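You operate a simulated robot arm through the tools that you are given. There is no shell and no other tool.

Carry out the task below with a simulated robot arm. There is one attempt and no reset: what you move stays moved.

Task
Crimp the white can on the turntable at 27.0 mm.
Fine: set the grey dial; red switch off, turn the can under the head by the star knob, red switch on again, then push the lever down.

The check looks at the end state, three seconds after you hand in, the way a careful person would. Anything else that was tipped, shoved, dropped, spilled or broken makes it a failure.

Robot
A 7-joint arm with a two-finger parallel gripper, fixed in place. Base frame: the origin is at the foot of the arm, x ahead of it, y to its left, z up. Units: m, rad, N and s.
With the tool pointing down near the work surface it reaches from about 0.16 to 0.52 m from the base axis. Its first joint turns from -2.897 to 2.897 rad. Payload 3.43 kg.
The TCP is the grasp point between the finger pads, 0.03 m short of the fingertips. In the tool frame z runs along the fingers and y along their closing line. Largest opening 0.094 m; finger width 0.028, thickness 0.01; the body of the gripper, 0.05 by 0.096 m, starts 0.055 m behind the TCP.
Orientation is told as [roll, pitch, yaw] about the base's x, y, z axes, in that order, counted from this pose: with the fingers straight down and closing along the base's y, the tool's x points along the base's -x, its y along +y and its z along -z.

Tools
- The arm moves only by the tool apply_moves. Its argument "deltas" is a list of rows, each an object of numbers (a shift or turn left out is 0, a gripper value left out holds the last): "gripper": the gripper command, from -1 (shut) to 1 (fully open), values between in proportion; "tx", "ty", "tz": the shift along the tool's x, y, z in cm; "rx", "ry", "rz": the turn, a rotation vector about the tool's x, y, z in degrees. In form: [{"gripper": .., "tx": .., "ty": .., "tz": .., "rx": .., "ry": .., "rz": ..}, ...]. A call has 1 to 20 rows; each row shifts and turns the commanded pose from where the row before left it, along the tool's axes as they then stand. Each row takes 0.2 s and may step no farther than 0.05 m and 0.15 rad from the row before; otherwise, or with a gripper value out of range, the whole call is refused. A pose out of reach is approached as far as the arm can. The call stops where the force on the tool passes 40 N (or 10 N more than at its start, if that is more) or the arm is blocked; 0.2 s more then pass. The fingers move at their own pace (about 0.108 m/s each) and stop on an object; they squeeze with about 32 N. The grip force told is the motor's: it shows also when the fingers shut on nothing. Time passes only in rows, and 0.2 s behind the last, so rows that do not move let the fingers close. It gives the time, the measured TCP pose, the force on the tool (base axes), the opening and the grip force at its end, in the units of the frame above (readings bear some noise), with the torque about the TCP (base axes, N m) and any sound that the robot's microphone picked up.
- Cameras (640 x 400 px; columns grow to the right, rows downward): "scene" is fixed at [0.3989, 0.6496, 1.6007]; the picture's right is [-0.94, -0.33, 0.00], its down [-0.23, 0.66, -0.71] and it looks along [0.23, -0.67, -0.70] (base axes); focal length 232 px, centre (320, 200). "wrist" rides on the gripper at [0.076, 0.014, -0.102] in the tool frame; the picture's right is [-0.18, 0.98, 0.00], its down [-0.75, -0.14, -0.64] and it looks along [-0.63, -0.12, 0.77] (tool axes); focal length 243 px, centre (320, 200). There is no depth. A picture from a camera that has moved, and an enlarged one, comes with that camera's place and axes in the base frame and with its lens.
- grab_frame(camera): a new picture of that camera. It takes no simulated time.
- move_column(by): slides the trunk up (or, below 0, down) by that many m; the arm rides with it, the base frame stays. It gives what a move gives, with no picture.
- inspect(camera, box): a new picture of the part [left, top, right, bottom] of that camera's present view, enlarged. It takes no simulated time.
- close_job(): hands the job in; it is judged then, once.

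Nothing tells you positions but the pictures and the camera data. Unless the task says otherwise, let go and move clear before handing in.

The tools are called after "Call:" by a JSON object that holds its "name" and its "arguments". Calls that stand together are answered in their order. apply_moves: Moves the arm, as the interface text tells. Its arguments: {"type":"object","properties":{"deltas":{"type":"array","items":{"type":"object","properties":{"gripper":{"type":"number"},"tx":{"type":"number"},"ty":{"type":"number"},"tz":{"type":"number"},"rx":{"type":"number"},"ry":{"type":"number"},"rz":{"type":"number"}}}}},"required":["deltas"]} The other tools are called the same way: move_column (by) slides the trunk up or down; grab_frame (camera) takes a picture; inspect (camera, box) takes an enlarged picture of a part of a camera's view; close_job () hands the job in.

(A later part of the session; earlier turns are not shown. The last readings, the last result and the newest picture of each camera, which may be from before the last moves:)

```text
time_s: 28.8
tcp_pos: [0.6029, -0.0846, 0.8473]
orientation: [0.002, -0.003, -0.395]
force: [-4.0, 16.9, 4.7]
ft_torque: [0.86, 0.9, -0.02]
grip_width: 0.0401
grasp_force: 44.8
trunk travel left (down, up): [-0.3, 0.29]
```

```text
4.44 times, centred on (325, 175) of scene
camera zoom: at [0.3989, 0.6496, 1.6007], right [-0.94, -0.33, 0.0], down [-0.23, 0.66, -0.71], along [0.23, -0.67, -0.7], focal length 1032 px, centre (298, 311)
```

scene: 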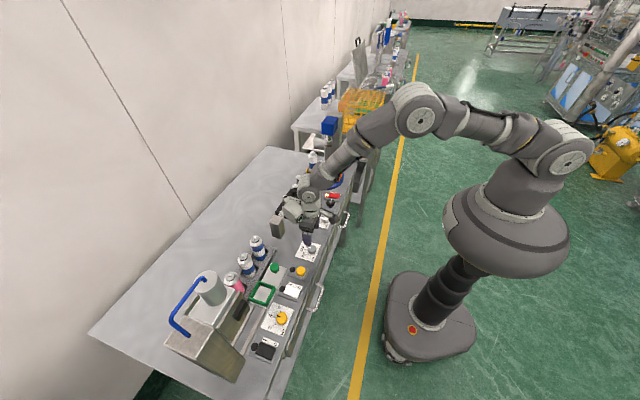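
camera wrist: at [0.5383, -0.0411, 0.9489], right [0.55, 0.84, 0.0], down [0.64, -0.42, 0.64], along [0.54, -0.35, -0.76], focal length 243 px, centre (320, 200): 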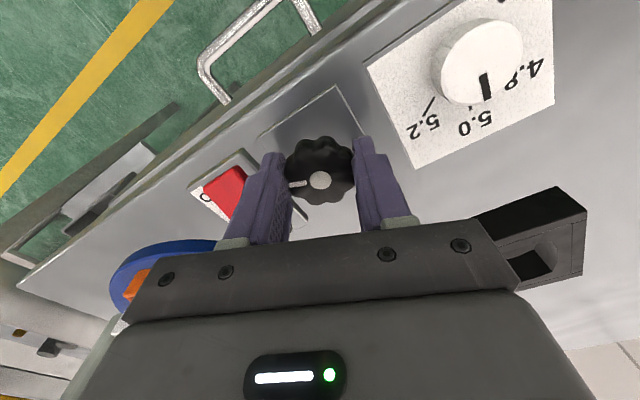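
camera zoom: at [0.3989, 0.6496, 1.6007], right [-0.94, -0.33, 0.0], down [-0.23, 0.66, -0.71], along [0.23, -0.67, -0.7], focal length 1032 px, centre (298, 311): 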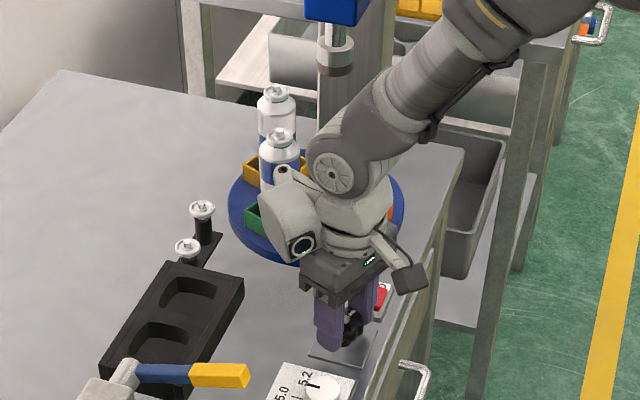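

The table turns 1:1 in the same direction as the knob (clockwise), carrying the white can toward the head. I'll continue turning toward 90° total.

Call:
{"name": "apply_moves", "arguments": {"deltas": [{"rz": 6}, {"rz": 6}, {"rz": 6}, {"rz": 6}, {"rz": 6}, {"rz": 6}, {}]}}

Call:
{"name": "inspect", "arguments": {"camera": "scene", "box": [275, 130, 375, 220]}}

Call:
{"name": "grab_frame", "arguments": {"camera": "wrist"}}

```text
time_s: 30.4
tcp_pos: [0.6046, -0.0833, 0.8477]
orientation: [0.003, -0.004, -1.022]
force: [5.4, 28.3, -0.1]
ft_torque: [0.26, -0.33, 0.01]
grip_width: 0.0396
grasp_force: 45.1
trunk travel left (down, up): [-0.3, 0.29]
```

```text
4.44 times, centred on (325, 175) of scene
camera zoom: at [0.3989, 0.6496, 1.6007], right [-0.94, -0.33, 0.0], down [-0.23, 0.66, -0.71], along [0.23, -0.67, -0.7], focal length 1032 px, centre (298, 311)
```

zoom: 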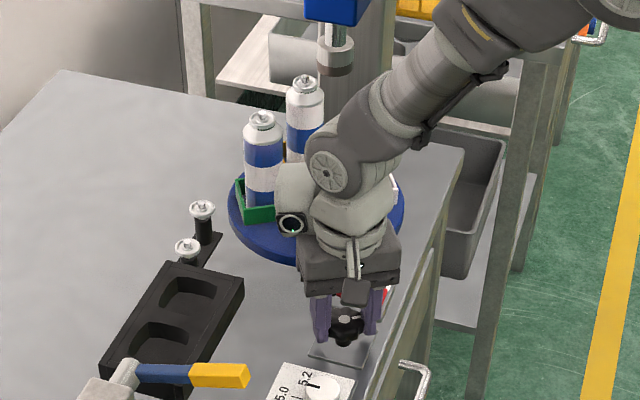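

```text
taken
camera wrist: at [0.576, -0.0104, 0.9489], right [0.93, 0.36, 0.0], down [0.27, -0.72, 0.64], along [0.23, -0.6, -0.76], focal length 243 px, centre (320, 200)
```

wrist: 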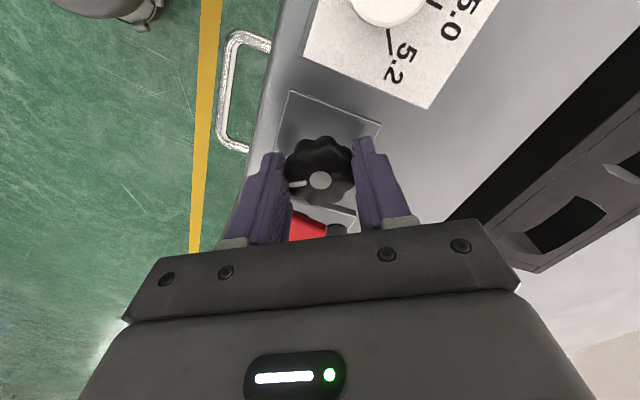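

It's at 58.6°, and the lateral force is growing because of a small centring offset. I'll relax it by a 2 mm shift in +y and continue turning.

Call:
{"name": "apply_moves", "arguments": {"deltas": [{"tx": 0.17, "ty": 0.1}, {}, {"rz": 6}, {"rz": 6}, {"rz": 6}, {}]}}

Call:
{"name": "inspect", "arguments": {"camera": "scene", "box": [275, 130, 375, 220]}}

```text
time_s: 31.8
tcp_pos: [0.6046, -0.0838, 0.8476]
orientation: [0.006, -0.004, -1.338]
force: [9.5, 21.4, 8.2]
ft_torque: [-0.35, -0.01, 0.0]
grip_width: 0.0397
grasp_force: 44.9
trunk travel left (down, up): [-0.3, 0.29]
```

```text
4.44 times, centred on (325, 175) of scene
camera zoom: at [0.3989, 0.6496, 1.6007], right [-0.94, -0.33, 0.0], down [-0.23, 0.66, -0.71], along [0.23, -0.67, -0.7], focal length 1032 px, centre (298, 311)
```

zoom: 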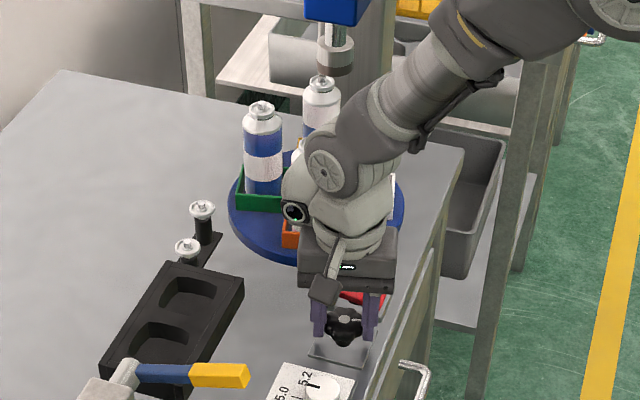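

Call:
{"name": "apply_moves", "arguments": {"deltas": [{"rz": 6}, {"rz": 6}, {"rz": 1.3}, {}, {}]}}

Call:
{"name": "inspect", "arguments": {"camera": "scene", "box": [275, 130, 375, 220]}}

Call:
{"name": "inspect", "arguments": {"camera": "wrist", "box": [220, 80, 420, 240]}}

```text
time_s: 33.0
tcp_pos: [0.6055, -0.0838, 0.8467]
orientation: [0.006, -0.001, -1.57]
force: [17.1, 14.6, 14.6]
ft_torque: [0.01, 0.17, 0.03]
grip_width: 0.04
grasp_force: 44.9
trunk travel left (down, up): [-0.3, 0.29]
```

```text
4.44 times, centred on (325, 175) of scene
camera zoom: at [0.3989, 0.6496, 1.6007], right [-0.94, -0.33, 0.0], down [-0.23, 0.66, -0.71], along [0.23, -0.67, -0.7], focal length 1032 px, centre (298, 311)
```

zoom: 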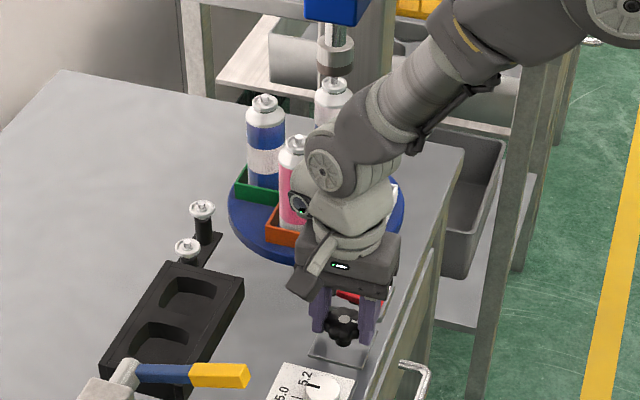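

```text
2.50 times, centred on (320, 160) of wrist
camera zoom: at [0.6182, -0.0064, 0.949], right [0.98, -0.18, 0.01], down [-0.14, -0.75, 0.64], along [-0.11, -0.63, -0.77], focal length 606 px, centre (320, 300)
```

zoom: 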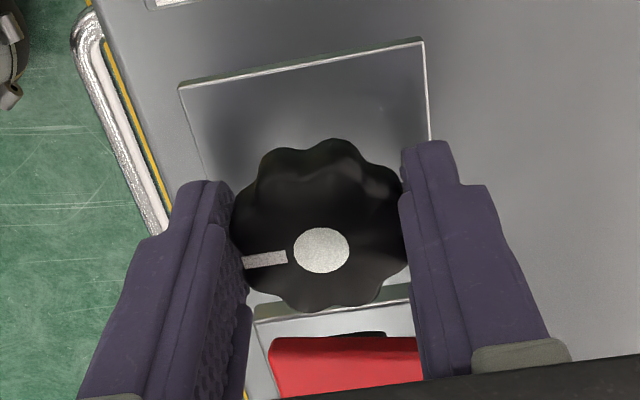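

The knob has turned 90° with no slip, and the white can now appears to be under the head. I'll release, rise and check the alignment from a clear view.

Call:
{"name": "apply_moves", "arguments": {"deltas": [{"gripper": 0.15}, {}, {}, {"tz": -2}, {"tz": -3}, {"tz": -4}, {"tz": -4}, {}]}}

Call:
{"name": "inspect", "arguments": {"camera": "scene", "box": [275, 100, 375, 190]}}

Call:
{"name": "grab_frame", "arguments": {"camera": "wrist"}}

```text
time_s: 34.8
tcp_pos: [0.6044, -0.084, 0.9759]
orientation: [0.002, 0.002, -1.569]
force: [-1.1, -0.1, 0.8]
ft_torque: [0.01, 0.02, -0.03]
grip_width: 0.0538
grasp_force: 0.2
trunk travel left (down, up): [-0.3, 0.29]
```

```text
4.44 times, centred on (325, 145) of scene
camera zoom: at [0.3989, 0.6496, 1.6007], right [-0.94, -0.33, 0.0], down [-0.23, 0.66, -0.71], along [0.23, -0.67, -0.7], focal length 1032 px, centre (298, 444)
```

zoom: 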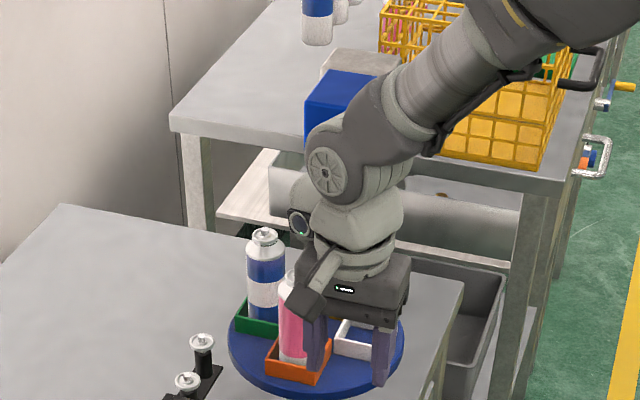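

```text
taken
camera wrist: at [0.6183, -0.0064, 1.0783], right [0.98, -0.18, 0.0], down [-0.14, -0.75, 0.64], along [-0.11, -0.63, -0.77], focal length 243 px, centre (320, 200)
```

wrist: 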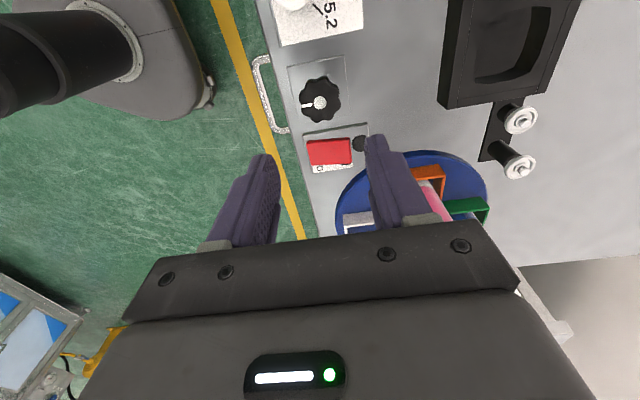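

I'll rotate back to yaw 0 and move aside so the scene camera can see the can under the head.

Call:
{"name": "apply_moves", "arguments": {"deltas": [{"tz": -3, "rz": -8}, {"tz": -3, "rz": -8}, {"rz": -8}, {"rz": -8}, {"rz": -8}, {"rz": -8}, {"rz": -8}, {"rz": -8}, {"rz": -8}, {"rz": -8}, {"rz": -8}, {"rz": -2, "gripper": -1}, {}]}}

Call:
{"name": "apply_moves", "arguments": {"deltas": [{"tx": 2, "ty": 4}, {"tx": 2, "ty": 4}, {"tx": 2, "ty": 4}, {"tx": 2, "ty": 4}, {"tx": 2, "ty": 4}, {}]}}

Call:
{"name": "inspect", "arguments": {"camera": "scene", "box": [285, 105, 365, 215]}}

Call:
{"name": "grab_frame", "arguments": {"camera": "wrist"}}

```text
time_s: 37.6
tcp_pos: [0.6023, -0.085, 1.0376]
orientation: [-0.001, -0.006, 0.004]
force: [0.3, -0.2, -0.1]
ft_torque: [-0.01, 0.0, -0.01]
grip_width: 0.0
grasp_force: 32.5
trunk travel left (down, up): [-0.3, 0.29]
```

```text
time_s: 39.0
tcp_pos: [0.4996, 0.1149, 1.0385]
orientation: [0.001, -0.005, 0.002]
force: [0.7, -0.5, -0.4]
ft_torque: [-0.01, 0.02, -0.01]
grip_width: 0.0001
grasp_force: 31.9
trunk travel left (down, up): [-0.3, 0.29]
```

```text
3.64 times, centred on (325, 160) of scene
camera zoom: at [0.3989, 0.6496, 1.6007], right [-0.94, -0.33, 0.0], down [-0.23, 0.66, -0.71], along [0.23, -0.67, -0.7], focal length 844 px, centre (302, 346)
```

zoom: 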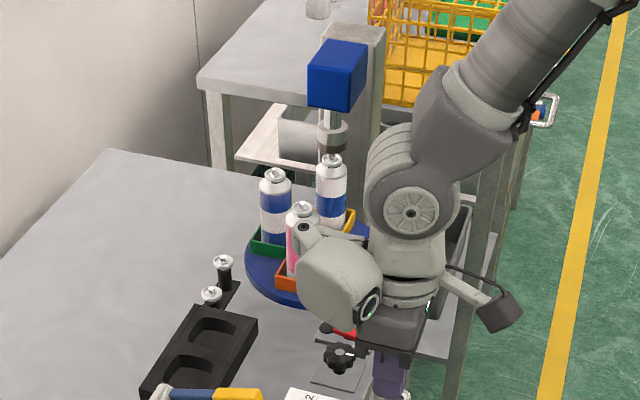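

```text
taken
camera wrist: at [0.4231, 0.1304, 1.14], right [0.18, 0.98, 0.0], down [0.75, -0.14, 0.65], along [0.63, -0.12, -0.76], focal length 243 px, centre (320, 200)
```

wrist: 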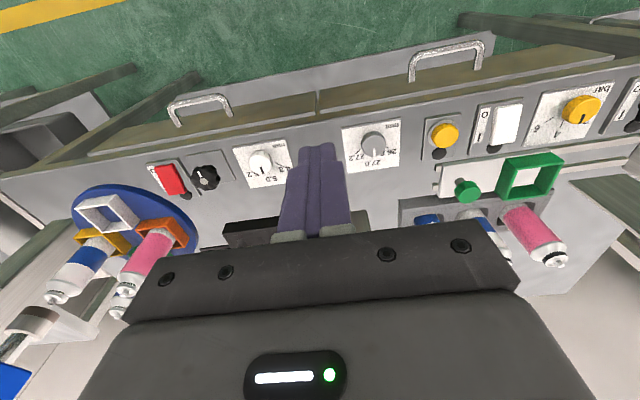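

Call:
{"name": "inspect", "arguments": {"camera": "scene", "box": [305, 125, 345, 190]}}

Call:
{"name": "inspect", "arguments": {"camera": "wrist", "box": [0, 150, 240, 370]}}

Call:
{"name": "inspect", "arguments": {"camera": "wrist", "box": [140, 140, 240, 215]}}

```text
6.15 times, centred on (325, 158) of scene
camera zoom: at [0.3989, 0.6496, 1.6007], right [-0.94, -0.33, 0.0], down [-0.23, 0.66, -0.71], along [0.23, -0.67, -0.7], focal length 1429 px, centre (289, 462)
```

zoom: 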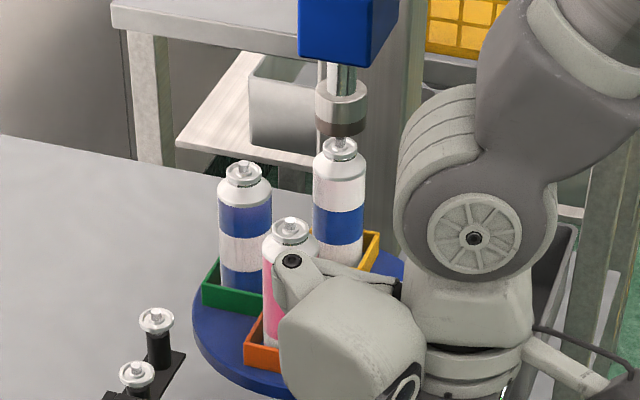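

```text
1.82 times, centred on (120, 260) of wrist
camera zoom: at [0.4231, 0.1304, 1.14], right [0.18, 0.98, 0.0], down [0.75, -0.14, 0.65], along [0.63, -0.12, -0.76], focal length 441 px, centre (684, 91)
```

zoom: 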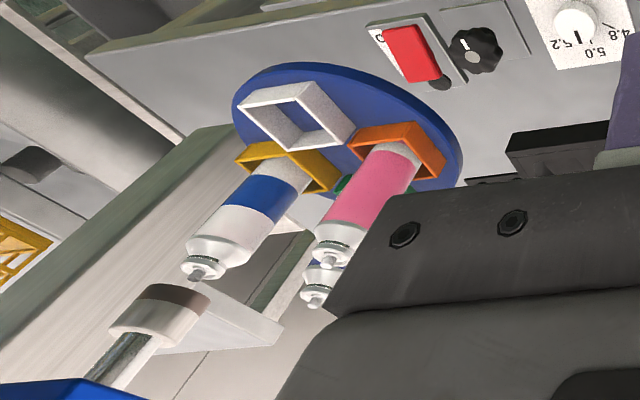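

```text
5.33 times, centred on (190, 178) of wrist
camera zoom: at [0.4231, 0.1304, 1.14], right [0.18, 0.98, 0.0], down [0.75, -0.14, 0.65], along [0.63, -0.12, -0.76], focal length 1294 px, centre (1013, 320)
```

zoom: 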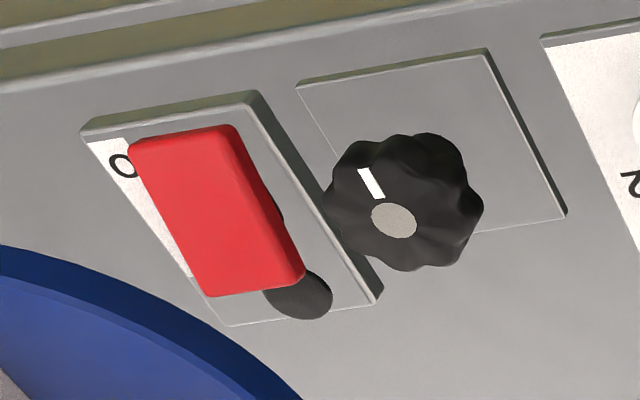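

The white can stands under the head. I'll check centring more carefully by zooming on the can top and head.

Call:
{"name": "inspect", "arguments": {"camera": "wrist", "box": [10, 220, 130, 370]}}

Call:
{"name": "inspect", "arguments": {"camera": "scene", "box": [315, 130, 341, 172]}}

```text
2.67 times, centred on (70, 295) of wrist
camera zoom: at [0.4231, 0.1304, 1.14], right [0.18, 0.98, 0.0], down [0.75, -0.14, 0.65], along [0.63, -0.12, -0.76], focal length 647 px, centre (987, -53)
```

zoom: 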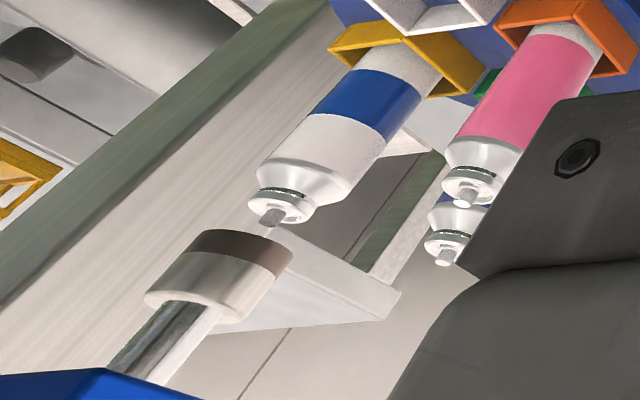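

```text
9.52 times, centred on (328, 151) of scene
camera zoom: at [0.3989, 0.6496, 1.6007], right [-0.94, -0.33, 0.0], down [-0.23, 0.66, -0.71], along [0.23, -0.67, -0.7], focal length 2211 px, centre (244, 667)
```

zoom: 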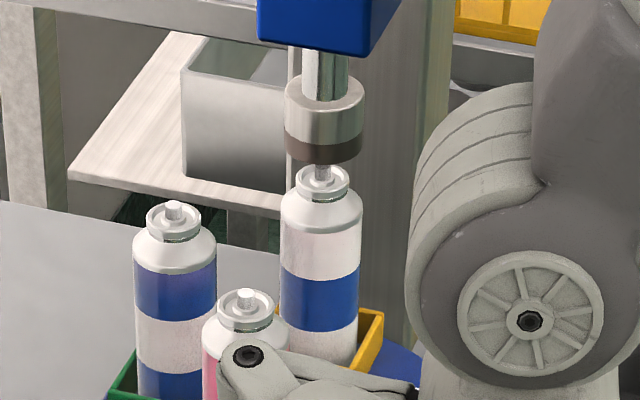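

The white can is centred under the head in both views (within about 1–2 mm). Next I'll go back to the red switch, tilted forward 30° for clearance to the pink can, which is now on the near side.

Call:
{"name": "apply_moves", "arguments": {"deltas": [{"tx": -1.17, "ty": -4.42}, {"tx": -1.17, "ty": -4.42}, {"tx": -1.17, "ty": -4.42}, {"tx": -1.17, "ty": -4.42}, {"tx": -1.17, "ty": -4.42}, {"tx": -1.15, "ty": -4.4}, {"ry": -7.5}, {"ry": -7.5}, {"ry": -7.5}, {"ry": -7.5}, {}, {}]}}

Call:
{"name": "grab_frame", "arguments": {"camera": "wrist"}}

Call:
{"name": "inspect", "arguments": {"camera": "scene", "box": [275, 110, 375, 220]}}

```text
time_s: 41.6
tcp_pos: [0.5741, -0.1504, 1.0364]
orientation: [-0.002, -0.529, 0.005]
force: [0.5, 0.1, 0.0]
ft_torque: [0.03, -0.01, -0.01]
grip_width: 0.0
grasp_force: 32.0
trunk travel left (down, up): [-0.3, 0.29]
```

```text
taken
camera wrist: at [0.4558, -0.1349, 1.0859], right [0.16, 0.98, 0.09], down [0.33, -0.14, 0.93], along [0.93, -0.12, -0.34], focal length 243 px, centre (320, 200)
```

wrist: 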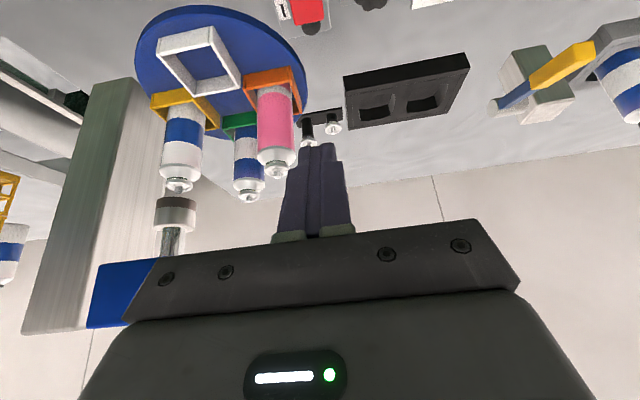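

```text
3.64 times, centred on (325, 165) of scene
camera zoom: at [0.3989, 0.6496, 1.6007], right [-0.94, -0.33, 0.0], down [-0.23, 0.66, -0.71], along [0.23, -0.67, -0.7], focal length 844 px, centre (302, 327)
```

zoom: 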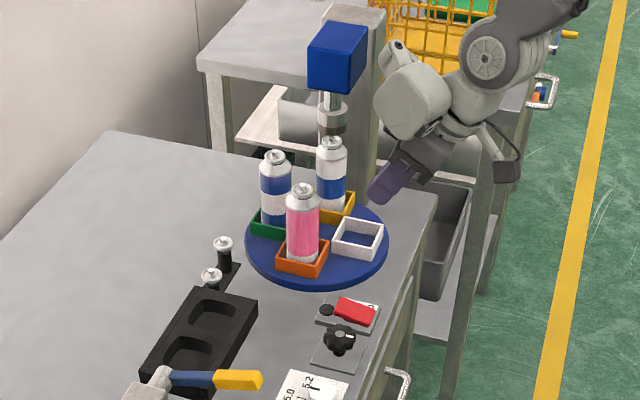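

Call:
{"name": "apply_moves", "arguments": {"deltas": [{"tx": -1.9, "tz": 1.11}, {"tx": -1.9, "tz": 1.11}, {"tx": 1.71, "tz": 2.94}, {"tx": 1.71, "tz": 2.94}, {"tx": 1.71, "tz": 2.94}, {"tx": 1.71, "tz": 2.94}, {}, {}]}}

Call:
{"name": "grab_frame", "arguments": {"camera": "wrist"}}

Call:
{"name": "inspect", "arguments": {"camera": "scene", "box": [290, 140, 360, 215]}}

```text
time_s: 43.4
tcp_pos: [0.6181, -0.1503, 0.9018]
orientation: [0.0, -0.528, 0.003]
force: [0.1, -0.4, 0.1]
ft_torque: [0.02, 0.03, 0.04]
grip_width: 0.0
grasp_force: 31.9
trunk travel left (down, up): [-0.3, 0.29]
```

```text
taken
camera wrist: at [0.5009, -0.1345, 0.9504], right [0.16, 0.98, 0.09], down [0.33, -0.14, 0.93], along [0.93, -0.12, -0.34], focal length 243 px, centre (320, 200)
```

wrist: 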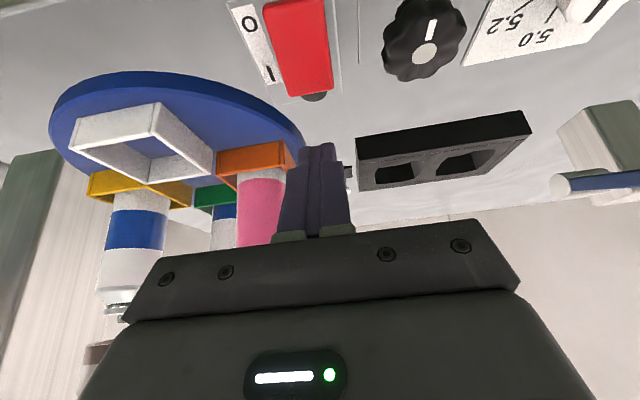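

```text
5.33 times, centred on (325, 178) of scene
camera zoom: at [0.3989, 0.6496, 1.6007], right [-0.94, -0.33, 0.0], down [-0.23, 0.66, -0.71], along [0.23, -0.67, -0.7], focal length 1238 px, centre (293, 320)
```

zoom: 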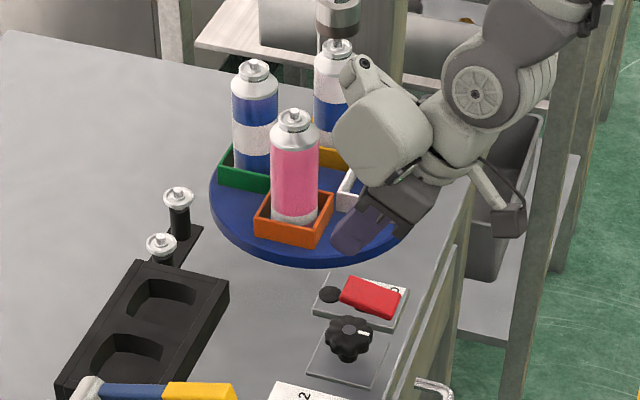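

The "I" end lies about 9 mm ahead of the tool and 2.6 mm to +y. I'll correct slightly and descend toward the raised "I" end.

Call:
{"name": "apply_moves", "arguments": {"deltas": [{"tx": 0.17, "tz": -0.1, "ty": 0.25}, {"tx": 0.5, "tz": 0.86}, {"tx": 0.5, "tz": 0.86}, {"tx": 0.5, "tz": 0.86}, {"tx": 0.3, "tz": 0.52}, {}]}}

Call:
{"name": "inspect", "arguments": {"camera": "wrist", "box": [220, 40, 440, 180]}}

Call:
{"name": "inspect", "arguments": {"camera": "scene", "box": [290, 140, 360, 215]}}

```text
time_s: 44.8
tcp_pos: [0.6144, -0.1483, 0.8656]
orientation: [-0.002, -0.529, 0.003]
force: [0.4, 0.8, 0.1]
ft_torque: [0.01, -0.02, 0.03]
grip_width: 0.0
grasp_force: 32.4
trunk travel left (down, up): [-0.3, 0.29]
```

```text
2.86 times, centred on (330, 110) of wrist
camera zoom: at [0.4969, -0.1325, 0.914], right [0.16, 0.98, 0.09], down [0.33, -0.14, 0.93], along [0.93, -0.12, -0.34], focal length 693 px, centre (291, 457)
```

zoom: 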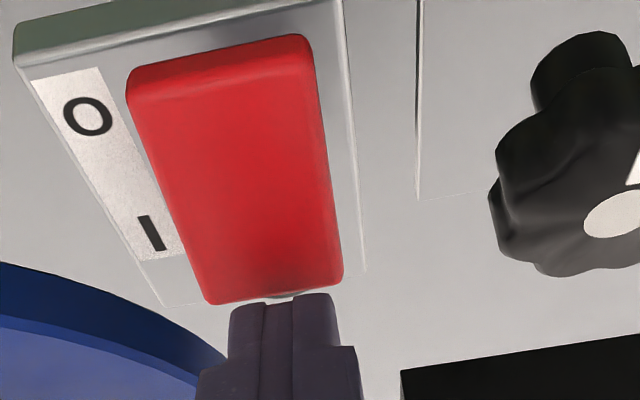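

```text
5.33 times, centred on (325, 178) of scene
camera zoom: at [0.3989, 0.6496, 1.6007], right [-0.94, -0.33, 0.0], down [-0.23, 0.66, -0.71], along [0.23, -0.67, -0.7], focal length 1238 px, centre (293, 320)
```

zoom: 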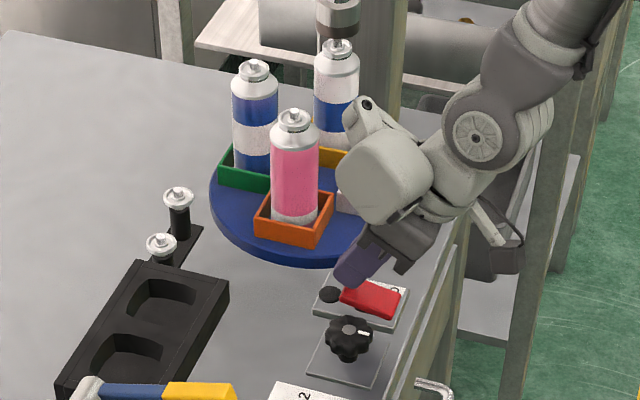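

Call:
{"name": "apply_moves", "arguments": {"deltas": [{"tx": 0.1, "tz": 0.17}, {"tx": 0.1, "tz": 0.17}, {"tx": 0.1, "tz": 0.17}, {"tx": 0.1, "tz": 0.17}, {"tx": 0.1, "tz": 0.17}, {}]}}

Call:
{"name": "inspect", "arguments": {"camera": "wrist", "box": [220, 40, 440, 180]}}

Call:
{"name": "inspect", "arguments": {"camera": "scene", "box": [310, 170, 360, 215]}}

```text
time_s: 46.2
tcp_pos: [0.6147, -0.149, 0.8539]
orientation: [0.0, -0.527, 0.003]
force: [0.6, 0.3, 1.2]
ft_torque: [0.03, 0.01, -0.03]
grip_width: 0.0
grasp_force: 32.8
trunk travel left (down, up): [-0.3, 0.29]
```

```text
2.86 times, centred on (330, 110) of wrist
camera zoom: at [0.4977, -0.1323, 0.9044], right [0.16, 0.98, 0.09], down [0.33, -0.14, 0.93], along [0.93, -0.12, -0.34], focal length 693 px, centre (291, 457)
```

zoom: 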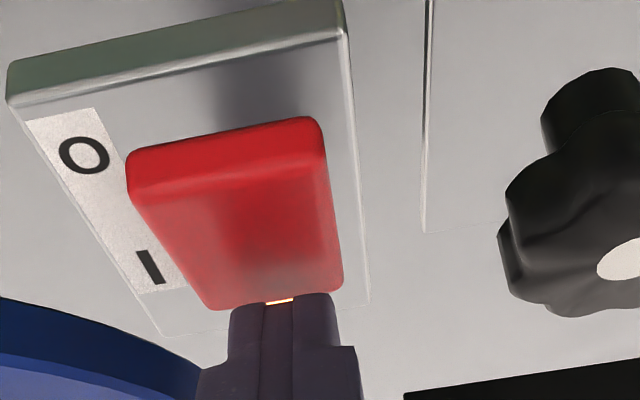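

```text
8.89 times, centred on (335, 192) of scene
camera zoom: at [0.3989, 0.6496, 1.6007], right [-0.94, -0.33, 0.0], down [-0.23, 0.66, -0.71], along [0.23, -0.67, -0.7], focal length 2064 px, centre (187, 267)
```

zoom: 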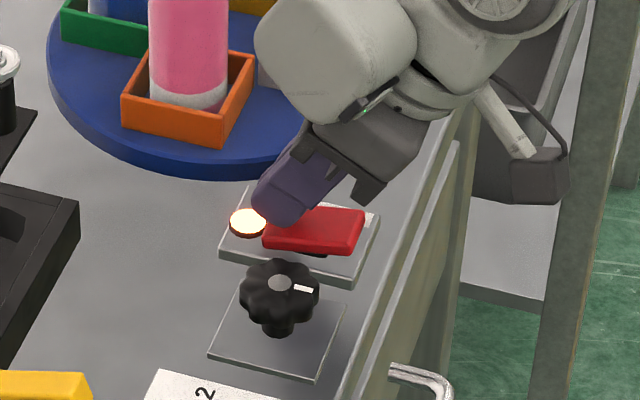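

The switch is on again and its lamp is lit. I'll lift away, un-tilt, and move back to view the lever.

Call:
{"name": "apply_moves", "arguments": {"deltas": [{"tx": -1.0, "tz": -1.73}, {"tx": -2.02, "tz": -3.46}, {"tx": -2.02, "tz": -3.46}, {"tx": -2.02, "tz": -3.46}, {"tx": -2.02, "tz": -3.46}, {"ry": 7.5}, {"ry": 7.5}, {"ry": 7.5}, {"ry": 7.7}, {"ty": 4.5, "tx": 1.2}, {"ty": 4.5, "tx": 1.2}, {"ty": 4.5, "tx": 1.2}, {"ty": 4.5, "tx": 1.2}, {"ty": 4.5, "tx": 1.2}, {}, {}]}}

Call:
{"name": "grab_frame", "arguments": {"camera": "wrist"}}

Call:
{"name": "inspect", "arguments": {"camera": "scene", "box": [255, 130, 365, 240]}}

```text
time_s: 49.6
tcp_pos: [0.552, 0.0796, 1.0371]
orientation: [-0.001, -0.003, 0.001]
force: [0.3, 0.0, -0.5]
ft_torque: [0.0, 0.01, 0.0]
grip_width: 0.0
grasp_force: 32.1
trunk travel left (down, up): [-0.3, 0.29]
```

```text
taken
camera wrist: at [0.4754, 0.0952, 1.1397], right [0.18, 0.98, 0.0], down [0.75, -0.14, 0.64], along [0.63, -0.12, -0.77], focal length 243 px, centre (320, 200)
```

wrist: 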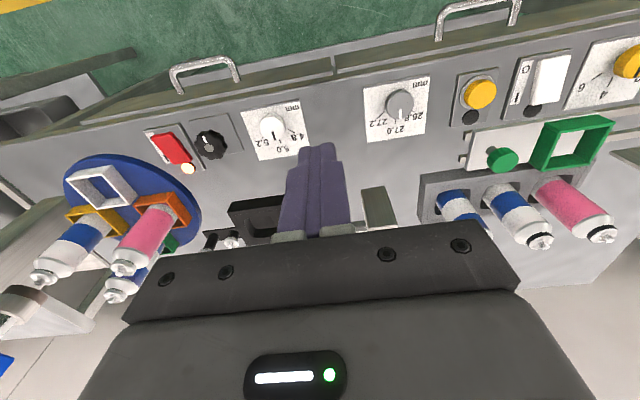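

```text
3.64 times, centred on (310, 185) of scene
camera zoom: at [0.3989, 0.6496, 1.6007], right [-0.94, -0.33, 0.0], down [-0.23, 0.66, -0.71], along [0.23, -0.67, -0.7], focal length 844 px, centre (356, 254)
```

zoom: 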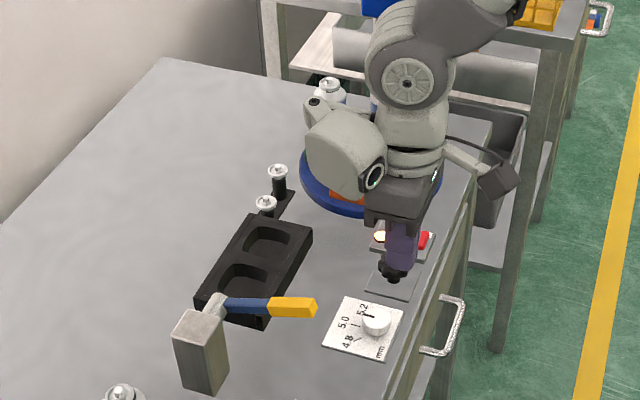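

The lever's handle tip is at about (0.640, 0.083, 0.915) and slopes up toward the robot, with its pivot near x≈0.745. I'll move the closed fingertips above the yellow grip.

Call:
{"name": "apply_moves", "arguments": {"deltas": [{"tx": -3.5, "ty": 0.4}, {"tx": -3.5}, {"tx": -3.3}, {"tz": 2.5}, {"tz": 2.5}, {}, {}]}}

Call:
{"name": "grab_frame", "arguments": {"camera": "wrist"}}

Call:
{"name": "inspect", "arguments": {"camera": "scene", "box": [255, 130, 365, 240]}}

```text
time_s: 51.2
tcp_pos: [0.6581, 0.0827, 0.9868]
orientation: [0.0, -0.001, 0.002]
force: [-0.6, 0.4, -1.4]
ft_torque: [0.02, -0.02, -0.02]
grip_width: 0.0003
grasp_force: 31.9
trunk travel left (down, up): [-0.3, 0.29]
```

```text
taken
camera wrist: at [0.5823, 0.0983, 1.0883], right [0.18, 0.98, 0.0], down [0.75, -0.14, 0.64], along [0.63, -0.12, -0.77], focal length 243 px, centre (320, 200)
```

wrist: 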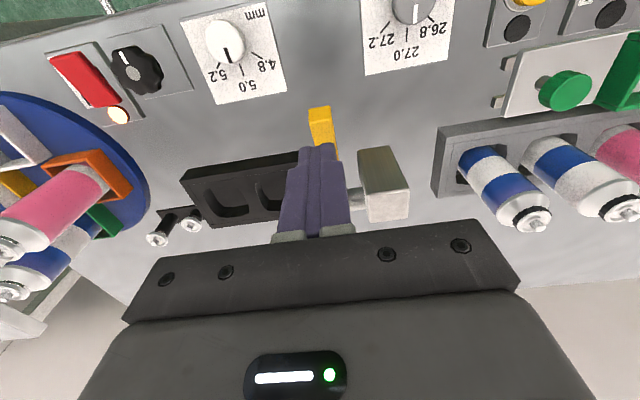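

```text
3.64 times, centred on (310, 185) of scene
camera zoom: at [0.3989, 0.6496, 1.6007], right [-0.94, -0.33, 0.0], down [-0.23, 0.66, -0.71], along [0.23, -0.67, -0.7], focal length 844 px, centre (356, 254)
```

zoom: 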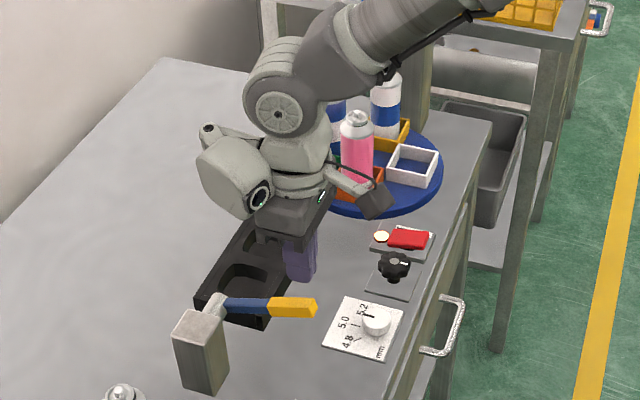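

Finger is over the yellow grip; I'll make a small correction of +3 mm in y and 5 mm further along the lever, then push down while watching the force and the head.

Call:
{"name": "apply_moves", "arguments": {"deltas": [{"tx": -0.5, "ty": 0.3}, {"tz": 1.5}, {"tz": 1.5}, {"tz": 0.8}, {"tz": 0.8}, {}]}}

Call:
{"name": "inspect", "arguments": {"camera": "scene", "box": [255, 130, 365, 240]}}

Call:
{"name": "grab_frame", "arguments": {"camera": "wrist"}}

```text
time_s: 52.6
tcp_pos: [0.6642, 0.0837, 0.9395]
orientation: [-0.001, -0.001, 0.003]
force: [0.7, 0.1, 2.2]
ft_torque: [0.04, 0.0, -0.02]
grip_width: 0.0
grasp_force: 31.8
trunk travel left (down, up): [-0.3, 0.29]
```

```text
3.64 times, centred on (310, 185) of scene
camera zoom: at [0.3989, 0.6496, 1.6007], right [-0.94, -0.33, 0.0], down [-0.23, 0.66, -0.71], along [0.23, -0.67, -0.7], focal length 844 px, centre (356, 254)
```

zoom: 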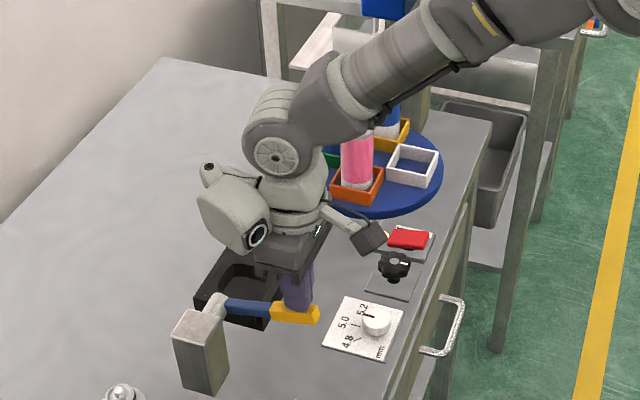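

```text
taken
camera wrist: at [0.5876, 0.0992, 1.0416], right [0.18, 0.98, 0.0], down [0.75, -0.14, 0.64], along [0.63, -0.12, -0.77], focal length 243 px, centre (320, 200)
```

wrist: 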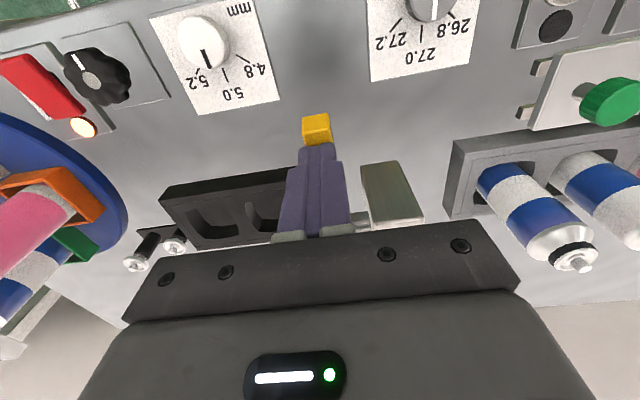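

The finger is on the lever now (light contact force). I'll keep pushing down steadily.

Call:
{"name": "apply_moves", "arguments": {"deltas": [{"tz": 0.7}, {"tz": 0.7}, {"tz": 0.7}, {}]}}

Call:
{"name": "inspect", "arguments": {"camera": "scene", "box": [255, 110, 365, 240]}}

Call:
{"name": "grab_frame", "arguments": {"camera": "wrist"}}

```text
time_s: 53.6
tcp_pos: [0.6633, 0.0845, 0.9188]
orientation: [-0.001, -0.003, 0.003]
force: [-1.3, 2.2, 3.5]
ft_torque: [0.07, 0.1, -0.01]
grip_width: 0.0
grasp_force: 32.4
trunk travel left (down, up): [-0.3, 0.29]
```

```text
3.08 times, centred on (310, 175) of scene
camera zoom: at [0.3989, 0.6496, 1.6007], right [-0.94, -0.33, 0.0], down [-0.23, 0.66, -0.71], along [0.23, -0.67, -0.7], focal length 714 px, centre (351, 277)
```

zoom: 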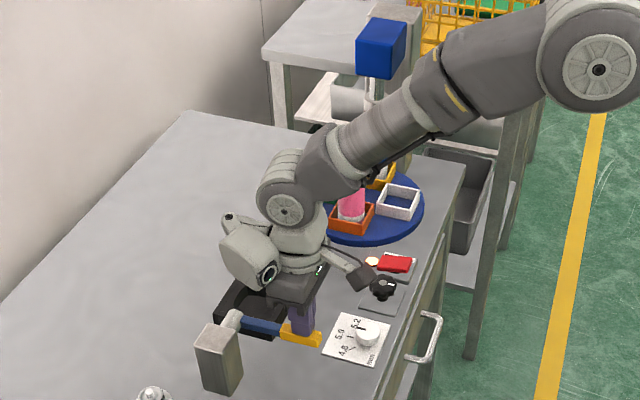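

```text
taken
camera wrist: at [0.5871, 0.099, 1.02], right [0.18, 0.98, 0.0], down [0.75, -0.14, 0.64], along [0.63, -0.12, -0.77], focal length 243 px, centre (320, 200)
```

wrist: 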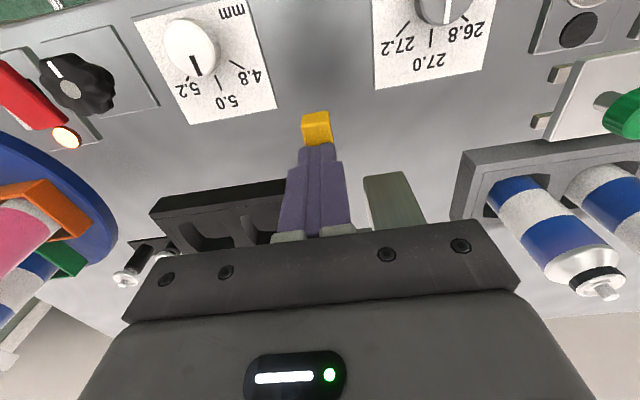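

Call:
{"name": "apply_moves", "arguments": {"deltas": [{"tz": 0.7}, {"tz": 0.7}, {"tz": 0.7}, {"tz": 0.7}, {}]}}

Call:
{"name": "inspect", "arguments": {"camera": "scene", "box": [255, 110, 365, 240]}}

Call:
{"name": "grab_frame", "arguments": {"camera": "wrist"}}

```text
time_s: 54.8
tcp_pos: [0.6633, 0.084, 0.8952]
orientation: [0.001, -0.009, 0.002]
force: [4.5, 1.2, 29.3]
ft_torque: [0.06, -0.57, 0.01]
grip_width: 0.0
grasp_force: 31.9
trunk travel left (down, up): [-0.3, 0.29]
```

```text
3.08 times, centred on (310, 175) of scene
camera zoom: at [0.3989, 0.6496, 1.6007], right [-0.94, -0.33, 0.0], down [-0.23, 0.66, -0.71], along [0.23, -0.67, -0.7], focal length 714 px, centre (351, 277)
```

zoom: 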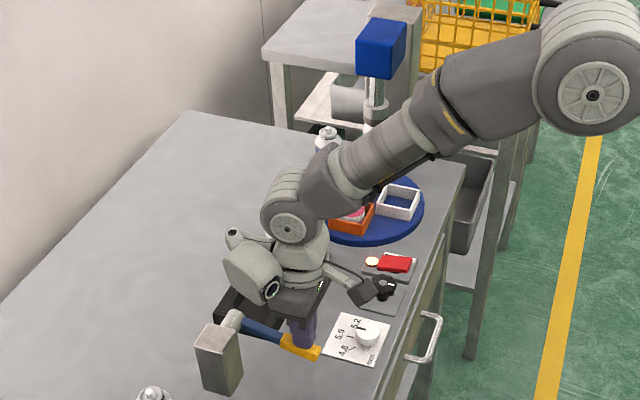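

```text
taken
camera wrist: at [0.5859, 0.0989, 0.9951], right [0.18, 0.98, 0.0], down [0.75, -0.14, 0.65], along [0.64, -0.12, -0.76], focal length 243 px, centre (320, 200)
```

wrist: 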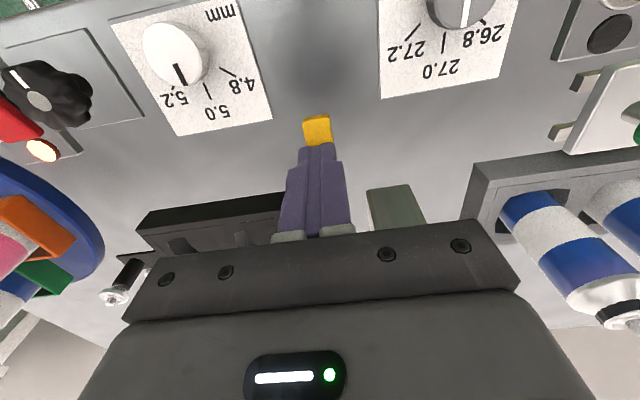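

Resistance is rising (29 N), as the head seems to have met the can. I'll push a bit further and check the head.

Call:
{"name": "apply_moves", "arguments": {"deltas": [{"tz": 0.3}, {"tz": 0.3}, {"tz": 0.3}, {}]}}

Call:
{"name": "inspect", "arguments": {"camera": "scene", "box": [270, 180, 330, 240]}}

Call:
{"name": "inspect", "arguments": {"camera": "scene", "box": [300, 110, 350, 180]}}

```text
time_s: 55.2
tcp_pos: [0.6628, 0.0845, 0.8934]
orientation: [0.001, -0.01, 0.001]
force: [-11.2, -0.6, 21.5]
ft_torque: [0.05, -0.01, -0.08]
grip_width: 0.0
grasp_force: 32.4
trunk travel left (down, up): [-0.3, 0.29]
stopped in row 1: the force on the tool passed its limit at 43 N (the readings are from after the stop); the commanded pose is now the measured one
```

```text
6.67 times, centred on (300, 210) of scene
camera zoom: at [0.3989, 0.6496, 1.6007], right [-0.94, -0.33, 0.0], down [-0.23, 0.66, -0.71], along [0.23, -0.67, -0.7], focal length 1548 px, centre (453, 133)
```

zoom: 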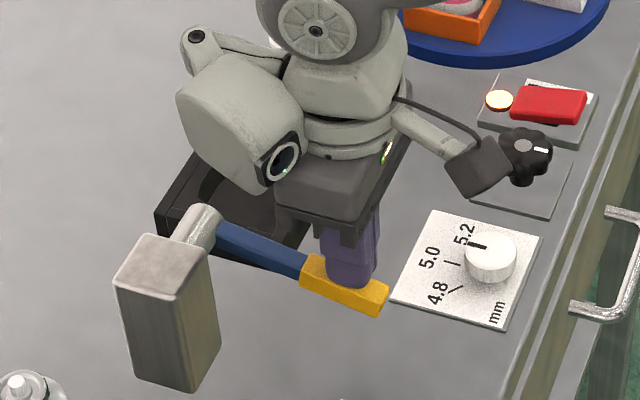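

```text
5.71 times, centred on (325, 145) of scene
camera zoom: at [0.3989, 0.6496, 1.6007], right [-0.94, -0.33, 0.0], down [-0.23, 0.66, -0.71], along [0.23, -0.67, -0.7], focal length 1327 px, centre (291, 514)
```

zoom: 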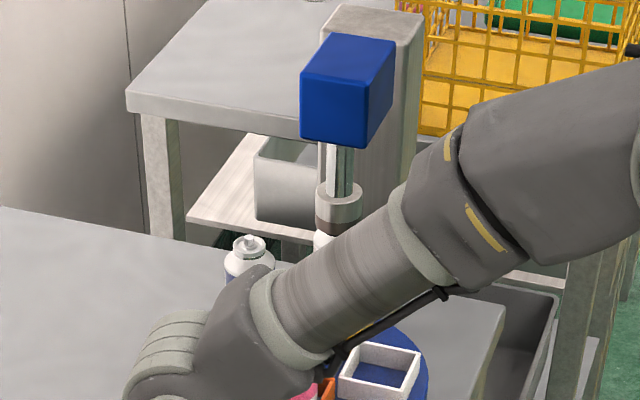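

The head came down about 2 cm and the lever is at roughly -19°, but I'm pushing fairly close to the pivot. I'll slide toward the handle's end for more leverage and push on.

Call:
{"name": "apply_moves", "arguments": {"deltas": [{"tx": 0.5, "tz": 0.1}, {"tx": 0.5, "tz": 0.15}, {"tx": 0.5, "tz": 0.15}, {"tx": 0.5, "tz": 0.15}, {}]}}

Call:
{"name": "inspect", "arguments": {"camera": "scene", "box": [270, 180, 330, 240]}}

Call:
{"name": "grab_frame", "arguments": {"camera": "wrist"}}

```text
time_s: 56.3
tcp_pos: [0.6446, 0.0825, 0.8908]
orientation: [0.0, -0.011, 0.001]
force: [-8.0, -3.0, 14.3]
ft_torque: [-0.06, 0.03, -0.08]
grip_width: 0.0001
grasp_force: 32.6
trunk travel left (down, up): [-0.3, 0.29]
stopped in row 5: the force on the tool passed its limit at 117 N (the readings are from after the stop); the commanded pose is now the measured one
```

```text
6.67 times, centred on (300, 210) of scene
camera zoom: at [0.3989, 0.6496, 1.6007], right [-0.94, -0.33, 0.0], down [-0.23, 0.66, -0.71], along [0.23, -0.67, -0.7], focal length 1548 px, centre (453, 133)
```

zoom: 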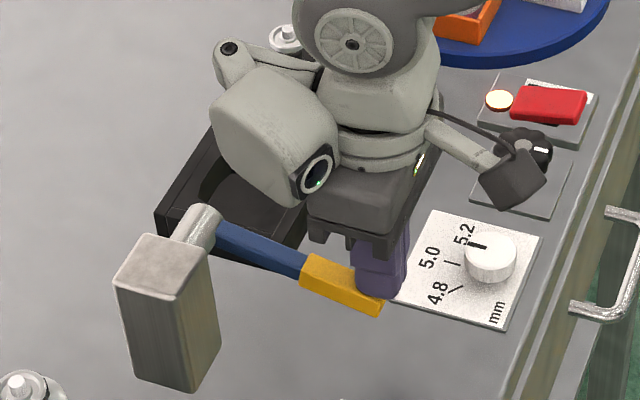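

```text
taken
camera wrist: at [0.5671, 0.0983, 0.9912], right [0.18, 0.98, 0.0], down [0.75, -0.14, 0.65], along [0.64, -0.12, -0.76], focal length 243 px, centre (320, 200)
```

wrist: 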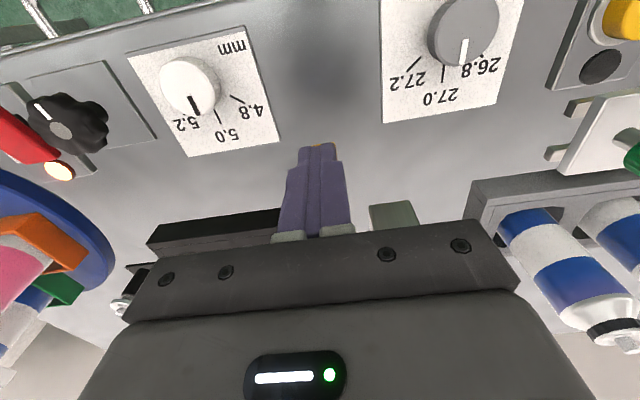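

There was a force spike while sliding, but the lever looks unchanged and the arm has settled. I'll now push straight down from here in small steps and watch.

Call:
{"name": "apply_moves", "arguments": {"deltas": [{"tz": 0.15}, {"tz": 0.15}, {"tz": 0.15}, {}]}}

Call:
{"name": "inspect", "arguments": {"camera": "scene", "box": [270, 180, 330, 240]}}

Call:
{"name": "inspect", "arguments": {"camera": "scene", "box": [300, 110, 350, 180]}}

```text
time_s: 57.2
tcp_pos: [0.6459, 0.0829, 0.8892]
orientation: [0.001, -0.013, 0.003]
force: [-15.7, -2.3, 27.5]
ft_torque: [-0.08, 0.09, -0.06]
grip_width: 0.0
grasp_force: 31.5
trunk travel left (down, up): [-0.3, 0.29]
stopped in row 4: the force on the tool passed its limit at 41 N (the readings are from after the stop); the commanded pose is now the measured one
```

```text
6.67 times, centred on (300, 210) of scene
camera zoom: at [0.3989, 0.6496, 1.6007], right [-0.94, -0.33, 0.0], down [-0.23, 0.66, -0.71], along [0.23, -0.67, -0.7], focal length 1548 px, centre (453, 133)
```

zoom: 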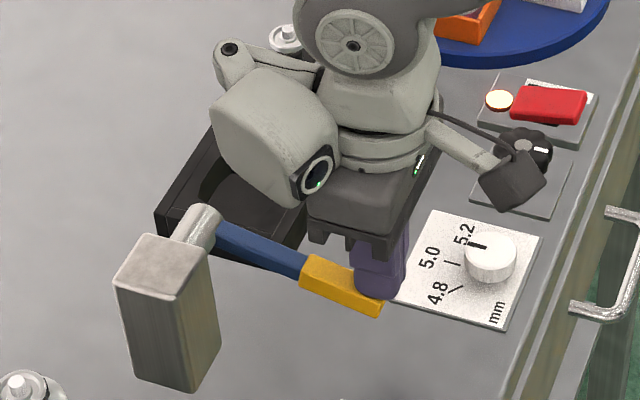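

```text
5.71 times, centred on (325, 145) of scene
camera zoom: at [0.3989, 0.6496, 1.6007], right [-0.94, -0.33, 0.0], down [-0.23, 0.66, -0.71], along [0.23, -0.67, -0.7], focal length 1327 px, centre (291, 514)
```

zoom: 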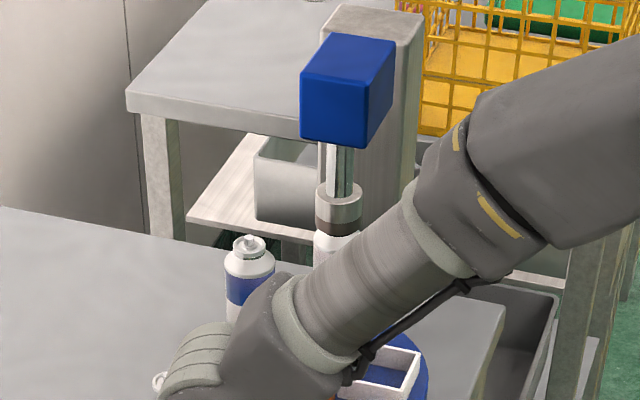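

The lever doesn't move any further and is at about -19°, with the tip at z≈0.844, so it seems to be on its bottom stop. I'll ease off slowly and look at how the lever, head and can respond.

Call:
{"name": "apply_moves", "arguments": {"deltas": [{"tz": -0.3}, {"tz": -0.5}, {"tz": -0.7}, {"tz": -1}, {"tz": -1.5}, {"tz": -2}, {}]}}

Call:
{"name": "inspect", "arguments": {"camera": "scene", "box": [270, 180, 330, 240]}}

Call:
{"name": "inspect", "arguments": {"camera": "scene", "box": [300, 110, 350, 180]}}

```text
time_s: 58.8
tcp_pos: [0.6456, 0.0834, 0.946]
orientation: [0.0, -0.012, 0.001]
force: [-1.2, -0.1, 1.3]
ft_torque: [-0.03, 0.06, -0.03]
grip_width: 0.0
grasp_force: 32.3
trunk travel left (down, up): [-0.3, 0.29]
```

```text
6.67 times, centred on (300, 210) of scene
camera zoom: at [0.3989, 0.6496, 1.6007], right [-0.94, -0.33, 0.0], down [-0.23, 0.66, -0.71], along [0.23, -0.67, -0.7], focal length 1548 px, centre (453, 133)
```

zoom: 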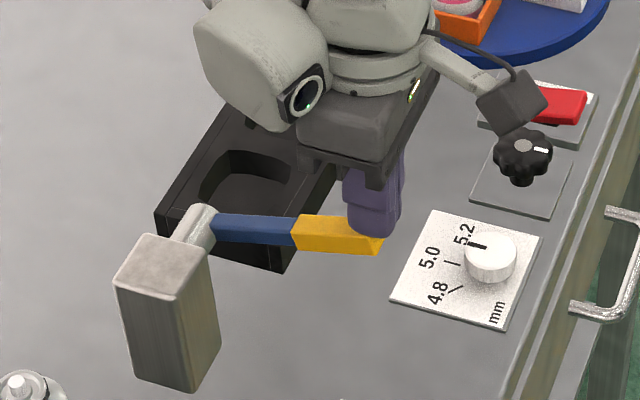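

```text
5.71 times, centred on (325, 145) of scene
camera zoom: at [0.3989, 0.6496, 1.6007], right [-0.94, -0.33, 0.0], down [-0.23, 0.66, -0.71], along [0.23, -0.67, -0.7], focal length 1327 px, centre (291, 514)
```

zoom: 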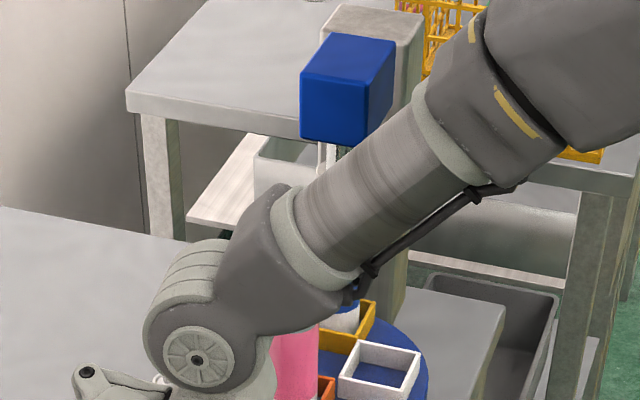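

The lever springs back up with my finger. I'll move clear and inspect the white can and the lever.

Call:
{"name": "apply_moves", "arguments": {"deltas": [{"tz": -3}, {"tz": -4}, {"tz": -4}, {"tx": 4}, {"tx": 4}, {"tx": 4}, {"tx": 4}, {}, {}]}}

Call:
{"name": "inspect", "arguments": {"camera": "scene", "box": [305, 125, 345, 190]}}

Call:
{"name": "grab_frame", "arguments": {"camera": "wrist"}}

Call:
{"name": "grab_frame", "arguments": {"camera": "scene"}}

```text
time_s: 60.8
tcp_pos: [0.4891, 0.0816, 1.0541]
orientation: [-0.001, -0.017, 0.001]
force: [0.5, 0.2, -0.6]
ft_torque: [-0.02, 0.02, 0.0]
grip_width: 0.0
grasp_force: 31.9
trunk travel left (down, up): [-0.3, 0.29]
```

```text
6.15 times, centred on (325, 158) of scene
camera zoom: at [0.3989, 0.6496, 1.6007], right [-0.94, -0.33, 0.0], down [-0.23, 0.66, -0.71], along [0.23, -0.67, -0.7], focal length 1429 px, centre (289, 462)
```

zoom: 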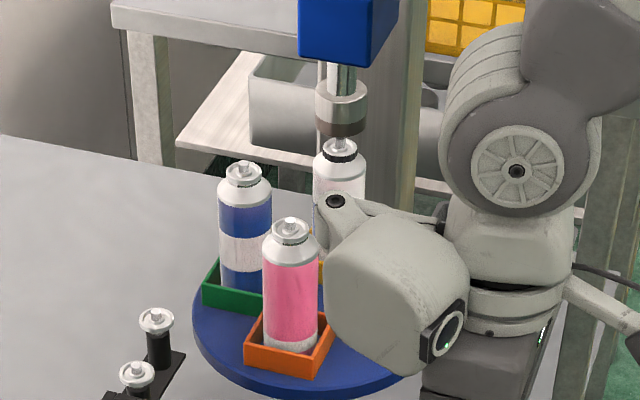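

```text
taken
camera wrist: at [0.4125, 0.0972, 1.1545], right [0.18, 0.98, 0.0], down [0.75, -0.14, 0.65], along [0.64, -0.12, -0.76], focal length 243 px, centre (320, 200)
```

wrist: 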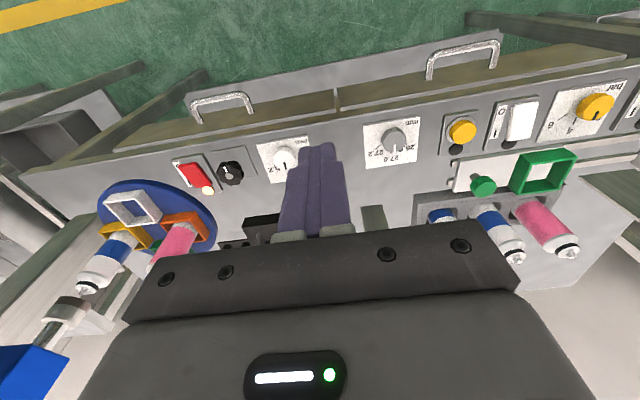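

```text
taken
```

scene: 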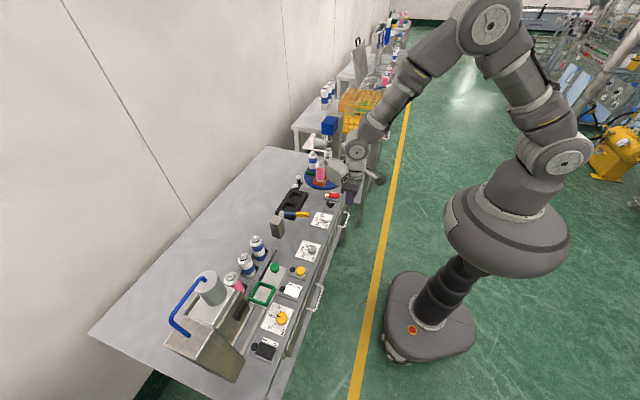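

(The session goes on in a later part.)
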